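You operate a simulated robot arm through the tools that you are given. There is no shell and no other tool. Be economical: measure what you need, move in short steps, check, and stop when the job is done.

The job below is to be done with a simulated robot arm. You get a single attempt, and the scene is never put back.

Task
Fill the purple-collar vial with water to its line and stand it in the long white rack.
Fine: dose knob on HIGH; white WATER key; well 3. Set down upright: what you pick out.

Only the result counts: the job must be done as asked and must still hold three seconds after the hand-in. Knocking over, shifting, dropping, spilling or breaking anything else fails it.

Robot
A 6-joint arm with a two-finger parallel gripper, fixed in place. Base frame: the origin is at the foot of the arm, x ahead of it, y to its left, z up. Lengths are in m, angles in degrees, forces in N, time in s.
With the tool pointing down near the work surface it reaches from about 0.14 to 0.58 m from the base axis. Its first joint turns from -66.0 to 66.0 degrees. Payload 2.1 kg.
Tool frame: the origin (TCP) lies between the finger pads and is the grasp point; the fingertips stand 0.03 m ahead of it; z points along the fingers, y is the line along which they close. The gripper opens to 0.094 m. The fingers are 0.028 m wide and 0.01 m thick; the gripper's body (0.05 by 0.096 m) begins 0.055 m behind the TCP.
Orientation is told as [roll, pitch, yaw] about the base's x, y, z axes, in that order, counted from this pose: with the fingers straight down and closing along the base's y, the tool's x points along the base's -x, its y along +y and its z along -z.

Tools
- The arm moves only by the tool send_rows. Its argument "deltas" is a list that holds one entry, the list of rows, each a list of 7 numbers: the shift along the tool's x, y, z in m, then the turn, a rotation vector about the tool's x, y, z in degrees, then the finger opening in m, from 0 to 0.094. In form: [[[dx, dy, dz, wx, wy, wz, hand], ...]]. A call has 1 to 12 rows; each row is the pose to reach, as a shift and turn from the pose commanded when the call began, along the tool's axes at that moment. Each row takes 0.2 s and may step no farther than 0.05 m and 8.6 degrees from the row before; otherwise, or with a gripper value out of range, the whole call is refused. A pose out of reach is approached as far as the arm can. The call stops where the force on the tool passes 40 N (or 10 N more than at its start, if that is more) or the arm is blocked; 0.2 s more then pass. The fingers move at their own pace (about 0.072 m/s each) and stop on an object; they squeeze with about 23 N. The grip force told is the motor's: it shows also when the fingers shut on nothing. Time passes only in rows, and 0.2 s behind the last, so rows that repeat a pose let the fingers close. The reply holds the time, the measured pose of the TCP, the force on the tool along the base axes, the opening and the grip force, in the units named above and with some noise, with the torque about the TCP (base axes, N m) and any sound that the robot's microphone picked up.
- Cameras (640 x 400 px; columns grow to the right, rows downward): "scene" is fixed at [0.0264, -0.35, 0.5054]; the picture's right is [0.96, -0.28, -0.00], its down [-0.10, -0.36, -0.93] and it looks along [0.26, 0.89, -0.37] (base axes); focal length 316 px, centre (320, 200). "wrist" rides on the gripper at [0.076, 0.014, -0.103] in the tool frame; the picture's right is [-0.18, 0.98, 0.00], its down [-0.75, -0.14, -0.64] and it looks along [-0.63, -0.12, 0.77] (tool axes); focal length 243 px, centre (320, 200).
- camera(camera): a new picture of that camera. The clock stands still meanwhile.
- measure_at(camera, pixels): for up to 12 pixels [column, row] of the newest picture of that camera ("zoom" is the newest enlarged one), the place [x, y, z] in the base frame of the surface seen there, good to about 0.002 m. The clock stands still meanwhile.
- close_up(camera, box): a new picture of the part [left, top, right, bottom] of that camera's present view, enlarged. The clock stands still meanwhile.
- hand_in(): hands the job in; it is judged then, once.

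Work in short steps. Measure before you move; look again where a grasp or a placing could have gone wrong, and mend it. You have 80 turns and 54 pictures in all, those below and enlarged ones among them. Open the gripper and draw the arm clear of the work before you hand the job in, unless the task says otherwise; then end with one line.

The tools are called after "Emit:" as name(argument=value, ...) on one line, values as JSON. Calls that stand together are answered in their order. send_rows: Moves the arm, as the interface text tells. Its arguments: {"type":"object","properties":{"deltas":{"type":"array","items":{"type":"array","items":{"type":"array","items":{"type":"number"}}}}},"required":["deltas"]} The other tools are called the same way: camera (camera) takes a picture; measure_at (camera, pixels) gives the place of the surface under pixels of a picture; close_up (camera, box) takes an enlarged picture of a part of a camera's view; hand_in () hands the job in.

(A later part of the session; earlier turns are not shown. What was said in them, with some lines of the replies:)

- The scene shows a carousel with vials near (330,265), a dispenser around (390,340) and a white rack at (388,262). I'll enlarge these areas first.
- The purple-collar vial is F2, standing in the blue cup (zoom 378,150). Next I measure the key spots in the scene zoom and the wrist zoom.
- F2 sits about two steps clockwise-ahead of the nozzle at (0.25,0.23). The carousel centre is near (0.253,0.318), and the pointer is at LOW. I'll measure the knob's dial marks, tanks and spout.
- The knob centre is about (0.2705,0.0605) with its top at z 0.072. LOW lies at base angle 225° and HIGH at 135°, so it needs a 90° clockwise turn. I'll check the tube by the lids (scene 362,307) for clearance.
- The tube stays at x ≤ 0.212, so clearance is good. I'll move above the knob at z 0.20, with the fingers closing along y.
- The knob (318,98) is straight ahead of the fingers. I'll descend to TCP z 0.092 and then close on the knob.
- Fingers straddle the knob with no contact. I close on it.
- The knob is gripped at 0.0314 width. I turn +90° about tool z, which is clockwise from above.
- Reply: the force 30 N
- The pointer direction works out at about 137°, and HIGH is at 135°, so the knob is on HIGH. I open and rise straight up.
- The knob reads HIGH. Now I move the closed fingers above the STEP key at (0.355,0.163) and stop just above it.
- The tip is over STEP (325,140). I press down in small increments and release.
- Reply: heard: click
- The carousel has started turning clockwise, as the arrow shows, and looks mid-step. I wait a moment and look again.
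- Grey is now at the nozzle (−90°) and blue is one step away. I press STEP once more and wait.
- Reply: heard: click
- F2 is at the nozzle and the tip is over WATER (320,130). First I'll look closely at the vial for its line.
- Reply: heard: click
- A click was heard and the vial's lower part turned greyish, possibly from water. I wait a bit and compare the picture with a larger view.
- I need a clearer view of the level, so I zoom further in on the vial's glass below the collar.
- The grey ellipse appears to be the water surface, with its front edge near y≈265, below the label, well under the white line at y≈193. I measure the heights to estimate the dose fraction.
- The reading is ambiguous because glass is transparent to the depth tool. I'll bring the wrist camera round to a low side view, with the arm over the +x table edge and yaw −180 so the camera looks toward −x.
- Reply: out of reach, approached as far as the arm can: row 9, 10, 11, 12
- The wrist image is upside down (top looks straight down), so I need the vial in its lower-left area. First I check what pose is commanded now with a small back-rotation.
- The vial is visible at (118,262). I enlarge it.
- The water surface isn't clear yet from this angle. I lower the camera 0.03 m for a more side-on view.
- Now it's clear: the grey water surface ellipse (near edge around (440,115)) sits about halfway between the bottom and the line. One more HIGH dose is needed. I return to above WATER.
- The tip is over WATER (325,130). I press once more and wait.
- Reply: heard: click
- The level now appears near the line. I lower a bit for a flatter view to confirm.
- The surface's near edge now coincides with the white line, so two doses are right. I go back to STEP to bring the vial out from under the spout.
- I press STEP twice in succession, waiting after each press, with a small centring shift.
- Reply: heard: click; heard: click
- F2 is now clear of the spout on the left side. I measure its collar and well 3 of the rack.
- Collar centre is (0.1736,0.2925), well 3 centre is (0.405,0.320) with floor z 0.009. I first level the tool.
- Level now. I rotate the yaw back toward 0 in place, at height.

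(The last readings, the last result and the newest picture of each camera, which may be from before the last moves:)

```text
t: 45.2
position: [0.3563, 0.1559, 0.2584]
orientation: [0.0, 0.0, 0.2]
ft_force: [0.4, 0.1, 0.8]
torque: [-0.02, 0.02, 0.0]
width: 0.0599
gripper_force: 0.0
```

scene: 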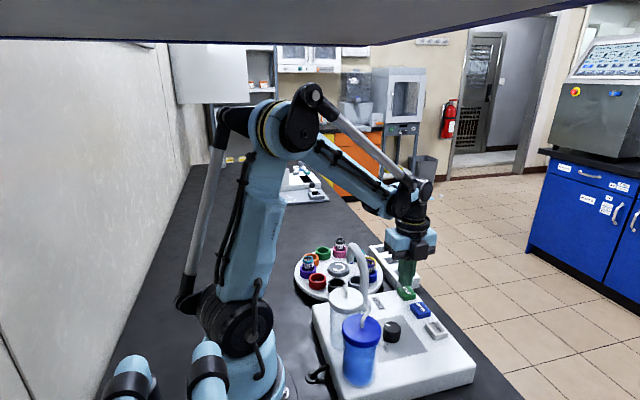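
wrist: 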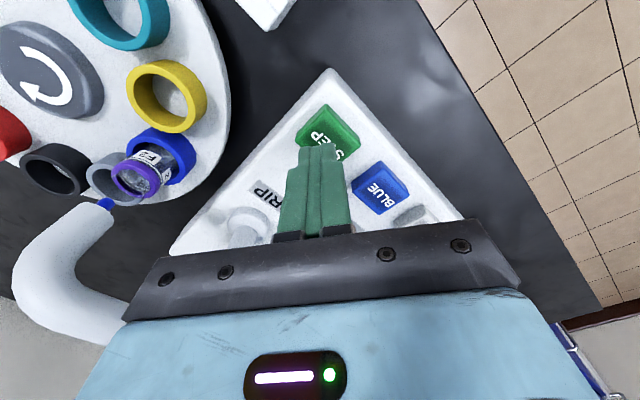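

Now I move over the vial at z 0.258, then down to z 0.15.

Emit:
send_rows(deltas=[[[0.0364, 0.0274, 0, 0, 0, 0, 0.06], [0.0728, 0.0548, 0, 0, 0, 0, 0.06], [0.1092, 0.0822, 0, 0, 0, 0, 0.06], [0.1456, 0.1096, 0, 0, 0, 0, 0.06], [0.182, 0.137, 0, 0, 0, 0, 0.06], [0.182, 0.137, 0.04, 0, 0, 0, 0.06], [0.182, 0.137, 0.08, 0, 0, 0, 0.06], [0.182, 0.137, 0.108, 0, 0, 0, 0.06], [0.182, 0.137, 0.108, 0, 0, 0, 0.06]]])

Emit:
camera(camera="wrist")

Emit:
close_up(camera="scene", box=[256, 205, 416, 305])

```text
t: 47.2
position: [0.1729, 0.2926, 0.1521]
orientation: [0.1, 0.1, 0.0]
ft_force: [-0.4, -0.4, -0.2]
torque: [-0.05, 0.0, 0.02]
width: 0.0598
gripper_force: 0.1
```

```text
18 pictures are left
```

wrist: 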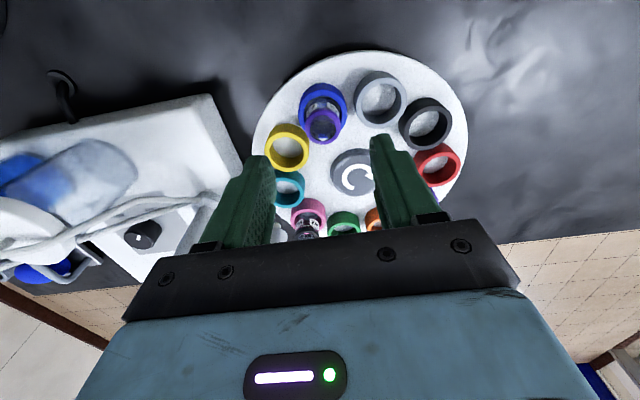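

```text
4.00 times, centred on (336, 255) of scene
```

zoom: 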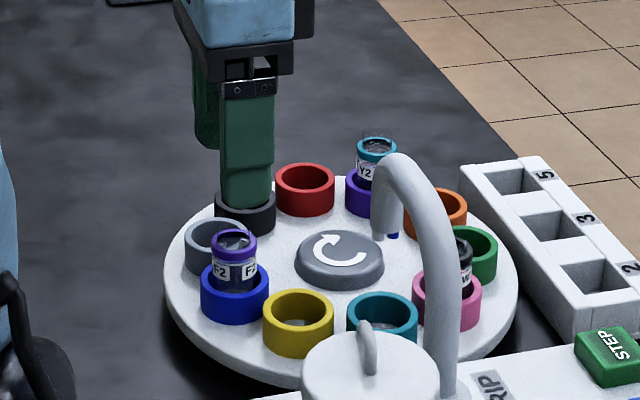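

I verify the collar location from the wrist view around (322,127).

Emit:
measure_at(camera="wrist", pixels=[[307, 127], [338, 125], [322, 141], [320, 112], [322, 136], [310, 90]])

Emit:
close_up(camera="wrist", box=[296, 80, 352, 150])

```text
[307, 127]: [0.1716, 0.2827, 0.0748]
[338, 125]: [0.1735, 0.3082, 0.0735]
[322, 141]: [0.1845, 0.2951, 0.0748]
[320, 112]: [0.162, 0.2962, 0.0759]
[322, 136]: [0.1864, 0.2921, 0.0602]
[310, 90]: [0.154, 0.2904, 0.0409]
```

```text
5.71 times, centred on (324, 115) of wrist
```

zoom: 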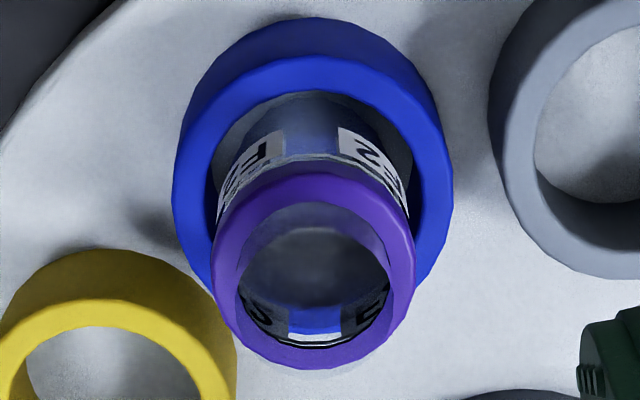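

The view into the mouth shows a disc edge that may be the water surface; I need to verify the level. I enlarge it and measure there.

Emit:
close_up(camera="wrist", box=[308, 108, 338, 146])

Emit:
close_up(camera="scene", box=[305, 258, 325, 282])

```text
10.53 times, centred on (323, 127) of wrist
```

zoom: 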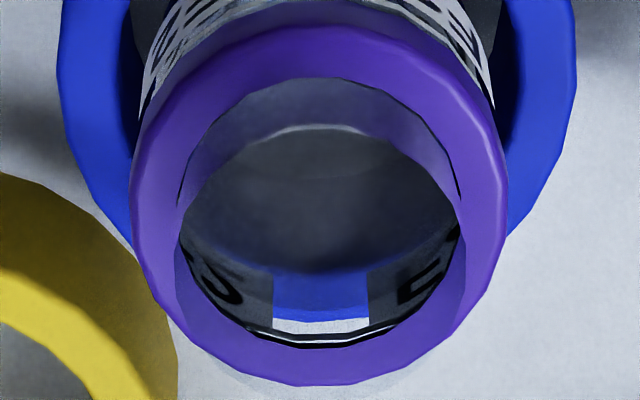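

```text
16.00 times, centred on (315, 270) of scene
```

zoom: 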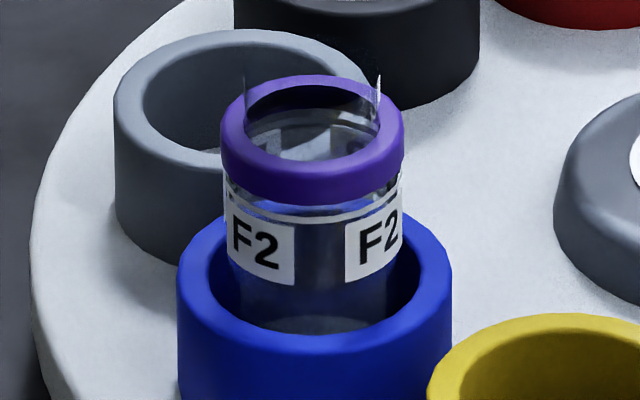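

The mouth view gives a water far edge at about z 0.062, close to the line, but I want proof. I'll grip with the fingers sideways to the scene camera (yaw +70), then lift the vial to that camera's height for a level view. First I rotate and lower to z 0.11.

Emit:
send_rows(deltas=[[[0, 0, 0, 0, 0, -8, 0.06], [0, 0, 0, 0, 0, -16, 0.06], [0, 0, 0, 0, 0, -24, 0.06], [0, 0, 0, 0, 0, -32, 0.06], [0, 0, 0, 0, 0, -40, 0.06], [0, 0, 0, 0, 0, -48, 0.06], [0, 0, 0, 0, 0, -56, 0.06], [0, 0, 0, 0, 0, -64, 0.06], [-0.0005, 0.001, 0, 0, 0, -70, 0.06], [-0.0005, 0.001, 0.02, 0, 0, -70, 0.06], [-0.0005, 0.001, 0.04, 0, 0, -70, 0.06], [-0.0005, 0.001, 0.04, 0, 0, -70, 0.06]]])

Emit:
camera(camera="wrist")

Emit:
close_up(camera="scene", box=[272, 225, 352, 285])

```text
t: 49.8
position: [0.1748, 0.2927, 0.1114]
orientation: [0.1, 0.0, 70.1]
ft_force: [-0.6, -0.6, 0.1]
torque: [0.02, -0.01, -0.04]
width: 0.0597
gripper_force: 0.1
```

```text
13 pictures are left
```

wrist: 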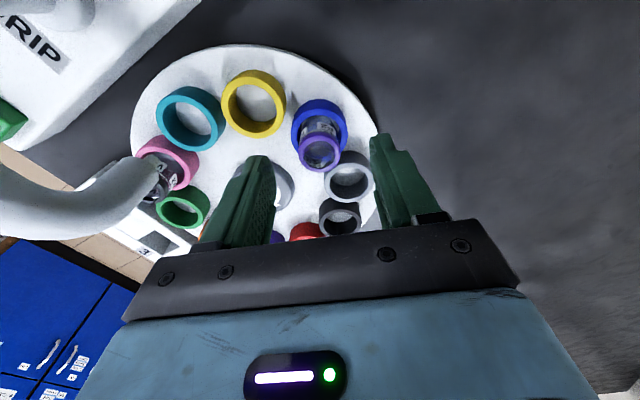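

```text
6.67 times, centred on (312, 255) of scene
```

zoom: 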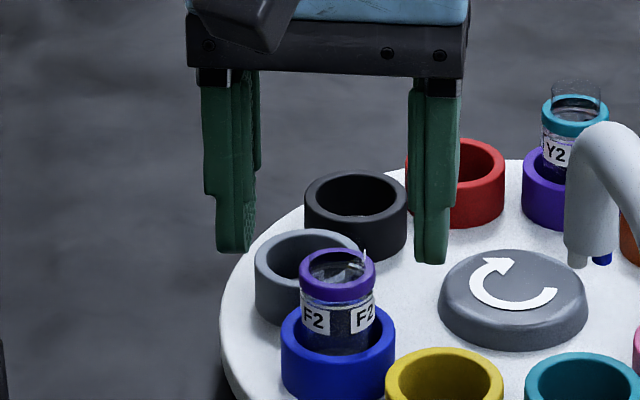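

The vial is centred between the fingers. I descend to z 0.085 and close gently on the collar.

Emit:
send_rows(deltas=[[[0, 0, 0.013, 0, 0, 0, 0.06], [0, 0, 0.026, 0, 0, 0, 0.06], [0, 0, 0.026, 0, 0, 0, 0.05], [0, 0, 0.026, 0, 0, 0, 0.042], [0, 0, 0.026, 0, 0, 0, 0.036], [0, 0, 0.026, 0, 0, 0, 0.03], [0, 0, 0.026, 0, 0, 0, 0.024], [0, 0, 0.026, 0, 0, 0, 0.02], [0, 0, 0.026, 0, 0, 0, 0.02]]])

```text
t: 51.8
position: [0.1734, 0.2919, 0.0846]
orientation: [0.0, 0.1, 70.0]
ft_force: [0.3, 0.4, 0.8]
torque: [-0.02, -0.03, -0.02]
width: 0.0242
gripper_force: 22.9
```

Gripped at 0.0242 m. I lift straight up gently.

Emit:
send_rows(deltas=[[[0, 0, -0.005, 0, 0, 0, 0.02], [0, 0, -0.015, 0, 0, 0, 0.02], [0, 0, -0.03, 0, 0, 0, 0.02], [0, 0, -0.055, 0, 0, 0, 0.02], [0, 0, -0.085, 0, 0, 0, 0.02], [0, 0, -0.115, 0, 0, 0, 0.02], [0, 0, -0.145, 0, 0, 0, 0.02], [0, 0, -0.175, 0, 0, 0, 0.02], [0, 0, -0.205, 0, 0, 0, 0.02], [0, 0, -0.23, 0, 0, 0, 0.02], [0, 0, -0.245, 0, 0, 0, 0.02], [0, 0, -0.25, 0, 0, 0, 0.02]]])

Emit:
camera(camera="scene")

```text
t: 54.4
position: [0.1729, 0.2933, 0.3348]
orientation: [0.0, 0.0, 70.1]
ft_force: [0.0, 0.1, -0.1]
torque: [-0.03, -0.04, 0.01]
width: 0.0244
gripper_force: 22.9
```

```text
11 pictures are left
```

scene: 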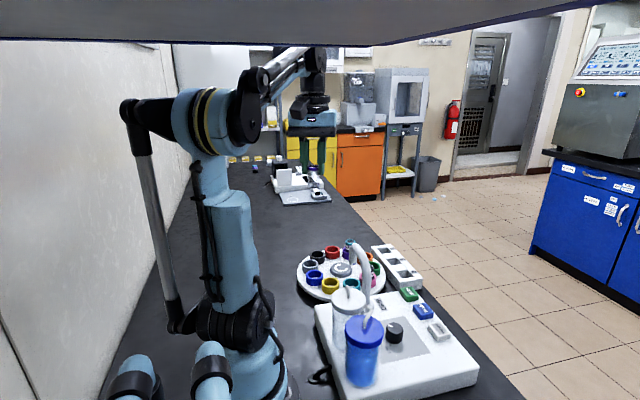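

Emit:
close_up(camera="scene", box=[297, 150, 329, 176])

```text
15.38 times, centred on (313, 163) of scene
```

zoom: 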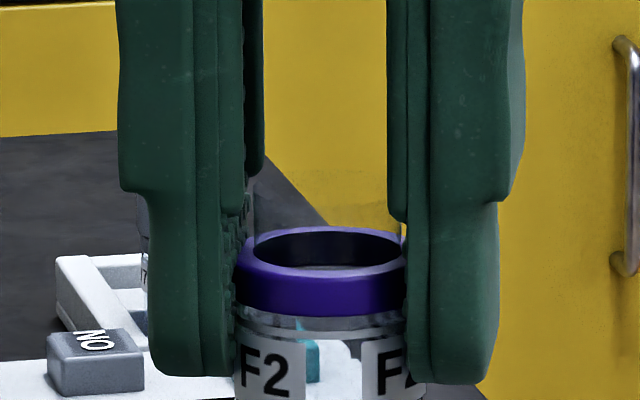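

Emit:
close_up(camera="scene", box=[297, 158, 333, 186])

```text
14.29 times, centred on (315, 172) of scene
```

zoom: 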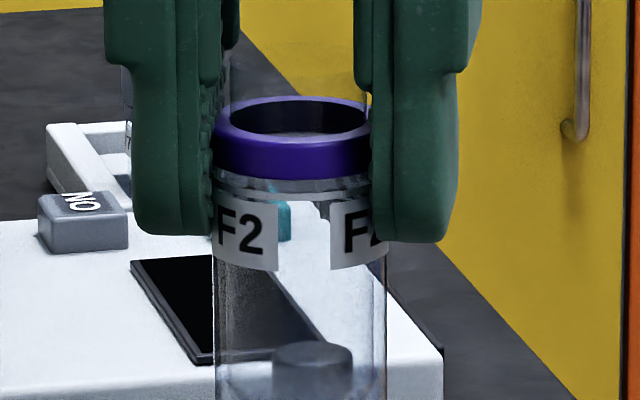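

The level view shows water tint starting right at the line (y≈190) with no surface edge lower down, so the vial is filled to its line. Now I carry it smoothly over well 3 at height.

Emit:
send_rows(deltas=[[[-0.0031, -0.0063, 0, 0, 0, 0, 0.02], [-0.0105, -0.0209, 0, 0, 0, 0, 0.02], [-0.023, -0.046, 0, 0, 0, 0, 0.02], [-0.0366, -0.0732, 0, 0, 0, 0, 0.02], [-0.0523, -0.1046, 0, 0, 0, 0, 0.02], [-0.0679, -0.1359, 0, 0, 0, 0, 0.02], [-0.0815, -0.1631, 0, 0, 0, 0, 0.02], [-0.094, -0.1882, 0, 0, 0, 0, 0.02], [-0.1014, -0.2028, 0, 0, 0, 0, 0.02], [-0.1045, -0.2091, 0, 0, 0, 0, 0.02], [-0.1045, -0.2091, 0, 0, 0, 0, 0.02]]])

Emit:
send_rows(deltas=[[[0, 0, 0.01, 0, 0, 0, 0.02], [0, 0, 0.035, 0, 0, 0, 0.02], [0, 0, 0.07, 0, 0, 0, 0.02], [0, 0, 0.105, 0, 0, 0, 0.02], [0, 0, 0.14, 0, 0, 0, 0.02], [0, 0, 0.175, 0, 0, 0, 0.02], [0, 0, 0.2, 0, 0, 0, 0.02], [0, 0, 0.215, 0, 0, 0, 0.02], [0, 0, 0.22, 0, 0, 0, 0.02], [0, 0, 0.22, 0, 0, 0, 0.02]]])

Emit:
close_up(camera="scene", box=[352, 215, 432, 275])

Emit:
camera(camera="wrist")

```text
t: 56.8
position: [0.3858, 0.3089, 0.3188]
orientation: [0.0, 0.0, 70.0]
ft_force: [0.6, 0.6, -0.5]
torque: [0.03, -0.01, 0.01]
width: 0.0246
gripper_force: 23.4
out of reach, approached as far as the arm can: row 8, 9, 10, 11
```

```text
t: 59.0
position: [0.3852, 0.3093, 0.101]
orientation: [0.0, 0.0, 70.1]
ft_force: [-0.5, -0.7, 0.0]
torque: [-0.02, -0.02, 0.0]
width: 0.0241
gripper_force: 23.1
```

```text
6.67 times, centred on (392, 245) of scene
```

zoom: 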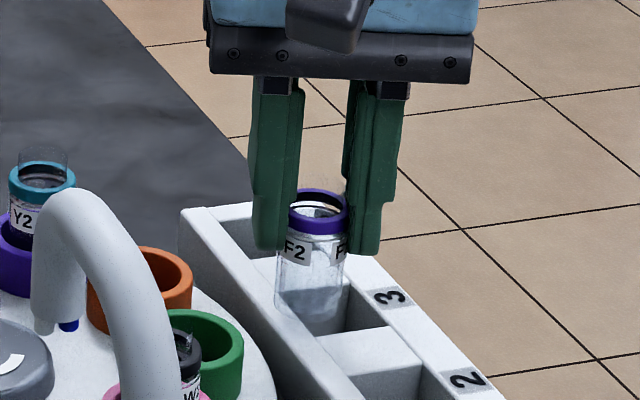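

```text
7 pictures are left
```

wrist: 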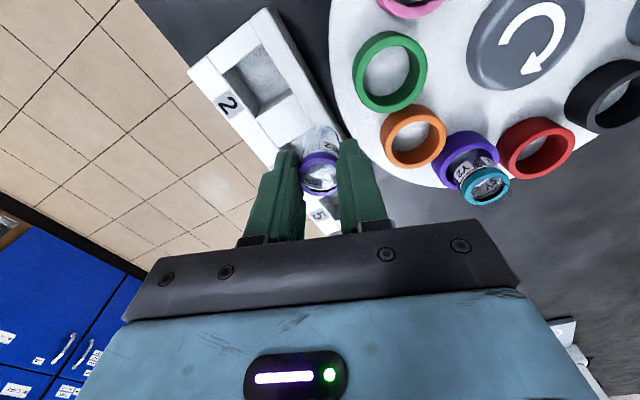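

The lateral move was cut short by reach at height, so I'm at (0.385,0.309) with the vial bottom about 1 cm above the rack. I shift the remaining (0.0198,0.0107) and check.

Emit:
send_rows(deltas=[[[0, 0, -0.006, 0, 0, 0, 0.02], [-0.006, -0.005, -0.006, 0, 0, 0, 0.02], [-0.012, -0.01, -0.006, 0, 0, 0, 0.02], [-0.0168, -0.0149, -0.006, 0, 0, 0, 0.02], [-0.0168, -0.0149, -0.006, 0, 0, 0, 0.02]]])

Emit:
close_up(camera="scene", box=[368, 230, 424, 275])

```text
t: 60.2
position: [0.4058, 0.3187, 0.1078]
orientation: [0.0, 0.0, 70.1]
ft_force: [-0.2, -0.2, 0.7]
torque: [0.03, 0.0, -0.01]
width: 0.0238
gripper_force: 22.3
```

```text
8.89 times, centred on (396, 252) of scene
```

zoom: 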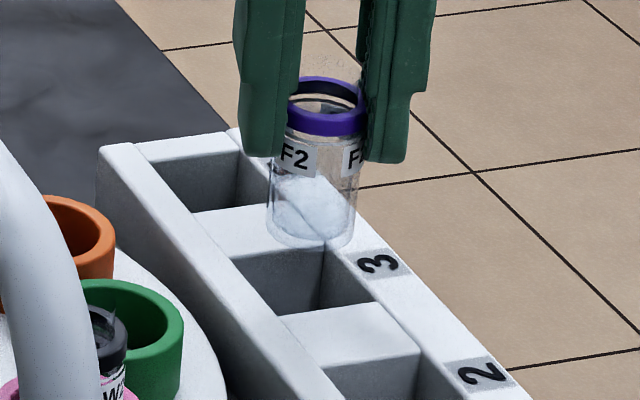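

By projection, the vial is aligned with the well centre to within 1–2 mm. I lower it in, watching the force.

Emit:
send_rows(deltas=[[[0, 0, 0.006, 0, 0, 0, 0.02], [0, 0, 0.013, 0, 0, 0, 0.02], [0, 0, 0.019, 0, 0, 0, 0.02], [0, 0, 0.025, 0, 0, 0, 0.02], [0, 0, 0.03, 0, 0, 0, 0.02], [0, 0, 0.034, 0, 0, 0, 0.02], [0, 0, 0.036, 0, 0, 0, 0.02], [0, 0, 0.036, 0, 0, 0, 0.02]]])

Emit:
close_up(camera="scene", box=[368, 230, 424, 275])

```text
t: 62.0
position: [0.405, 0.3198, 0.0717]
orientation: [0.0, 0.0, 70.1]
ft_force: [0.2, 0.1, 0.3]
torque: [-0.01, -0.02, 0.01]
width: 0.0241
gripper_force: 23.5
```

```text
8.89 times, centred on (396, 252) of scene
```

zoom: 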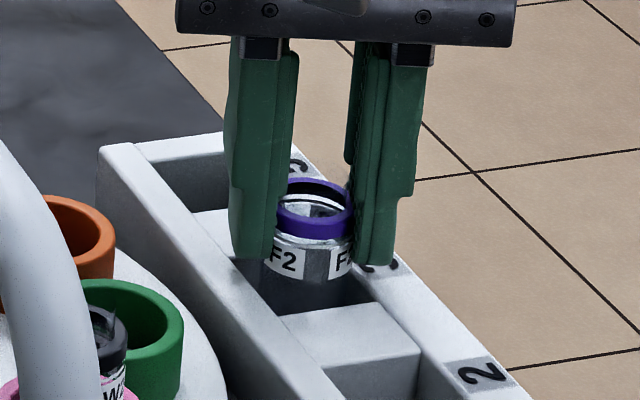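

It is inside well 3 with no contact force. I lower the last millimetres in small steps.

Emit:
send_rows(deltas=[[[0, 0, 0.0015, 0, 0, 0, 0.02], [0, 0, 0.003, 0, 0, 0, 0.02], [0, 0, 0.004, 0, 0, 0, 0.02], [0, 0, 0.0045, 0, 0, 0, 0.02]]])

```text
t: 63.0
position: [0.4063, 0.3188, 0.0669]
orientation: [0.1, -0.1, 70.0]
ft_force: [-0.9, 0.6, 9.3]
torque: [0.1, 0.02, 0.01]
width: 0.0246
gripper_force: 23.3
```

Contact is felt (9 N upward), so the vial is seated. I open slowly, then rise straight up.

Emit:
send_rows(deltas=[[[0, 0, -0.0005, 0, 0, 0, 0.024], [0, 0, -0.0005, 0, 0, 0, 0.028], [0, 0, -0.0005, 0, 0, 0, 0.036], [0, 0, -0.0005, 0, 0, 0, 0.046], [0, 0, -0.0005, 0, 0, 0, 0.056], [0, 0, -0.0005, 0, 0, 0, 0.056], [0, 0, -0.02, 0, 0, 0, 0.056], [0, 0, -0.05, 0, 0, 0, 0.056], [0, 0, -0.09, 0, 0, 0, 0.056], [0, 0, -0.13, 0, 0, 0, 0.056], [0, 0, -0.16, 0, 0, 0, 0.056], [0, 0, -0.16, 0, 0, 0, 0.056]]])

Emit:
close_up(camera="scene", box=[368, 230, 424, 275])

Emit:
camera(camera="scene")

```text
t: 65.6
position: [0.405, 0.3191, 0.2264]
orientation: [0.0, -0.1, 70.1]
ft_force: [0.1, 0.2, -0.3]
torque: [-0.02, -0.01, -0.02]
width: 0.0563
gripper_force: 0.1
```

```text
8.89 times, centred on (396, 252) of scene
```

zoom: 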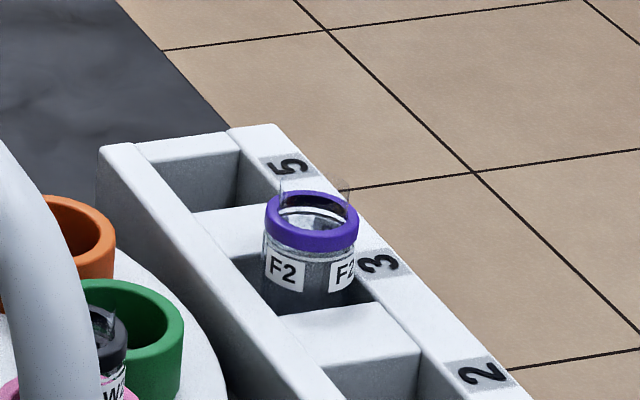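

```text
3 pictures are left
```

scene: 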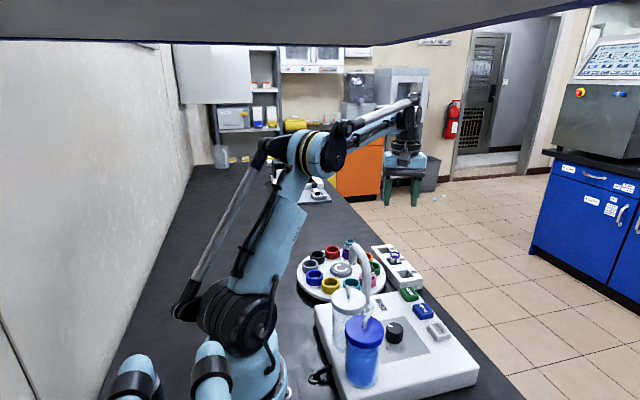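

The vial stands upright in well 3, the other vials look undisturbed, and the gripper is open and well above the work. I hand in.

Emit:
hand_in()

```text
The job is handed in.
```

The purple-collar vial (F2) is filled with water to its line, using two HIGH doses, and stands upright in well 3 of the long white rack; I judged the fill level by eye from several camera views.
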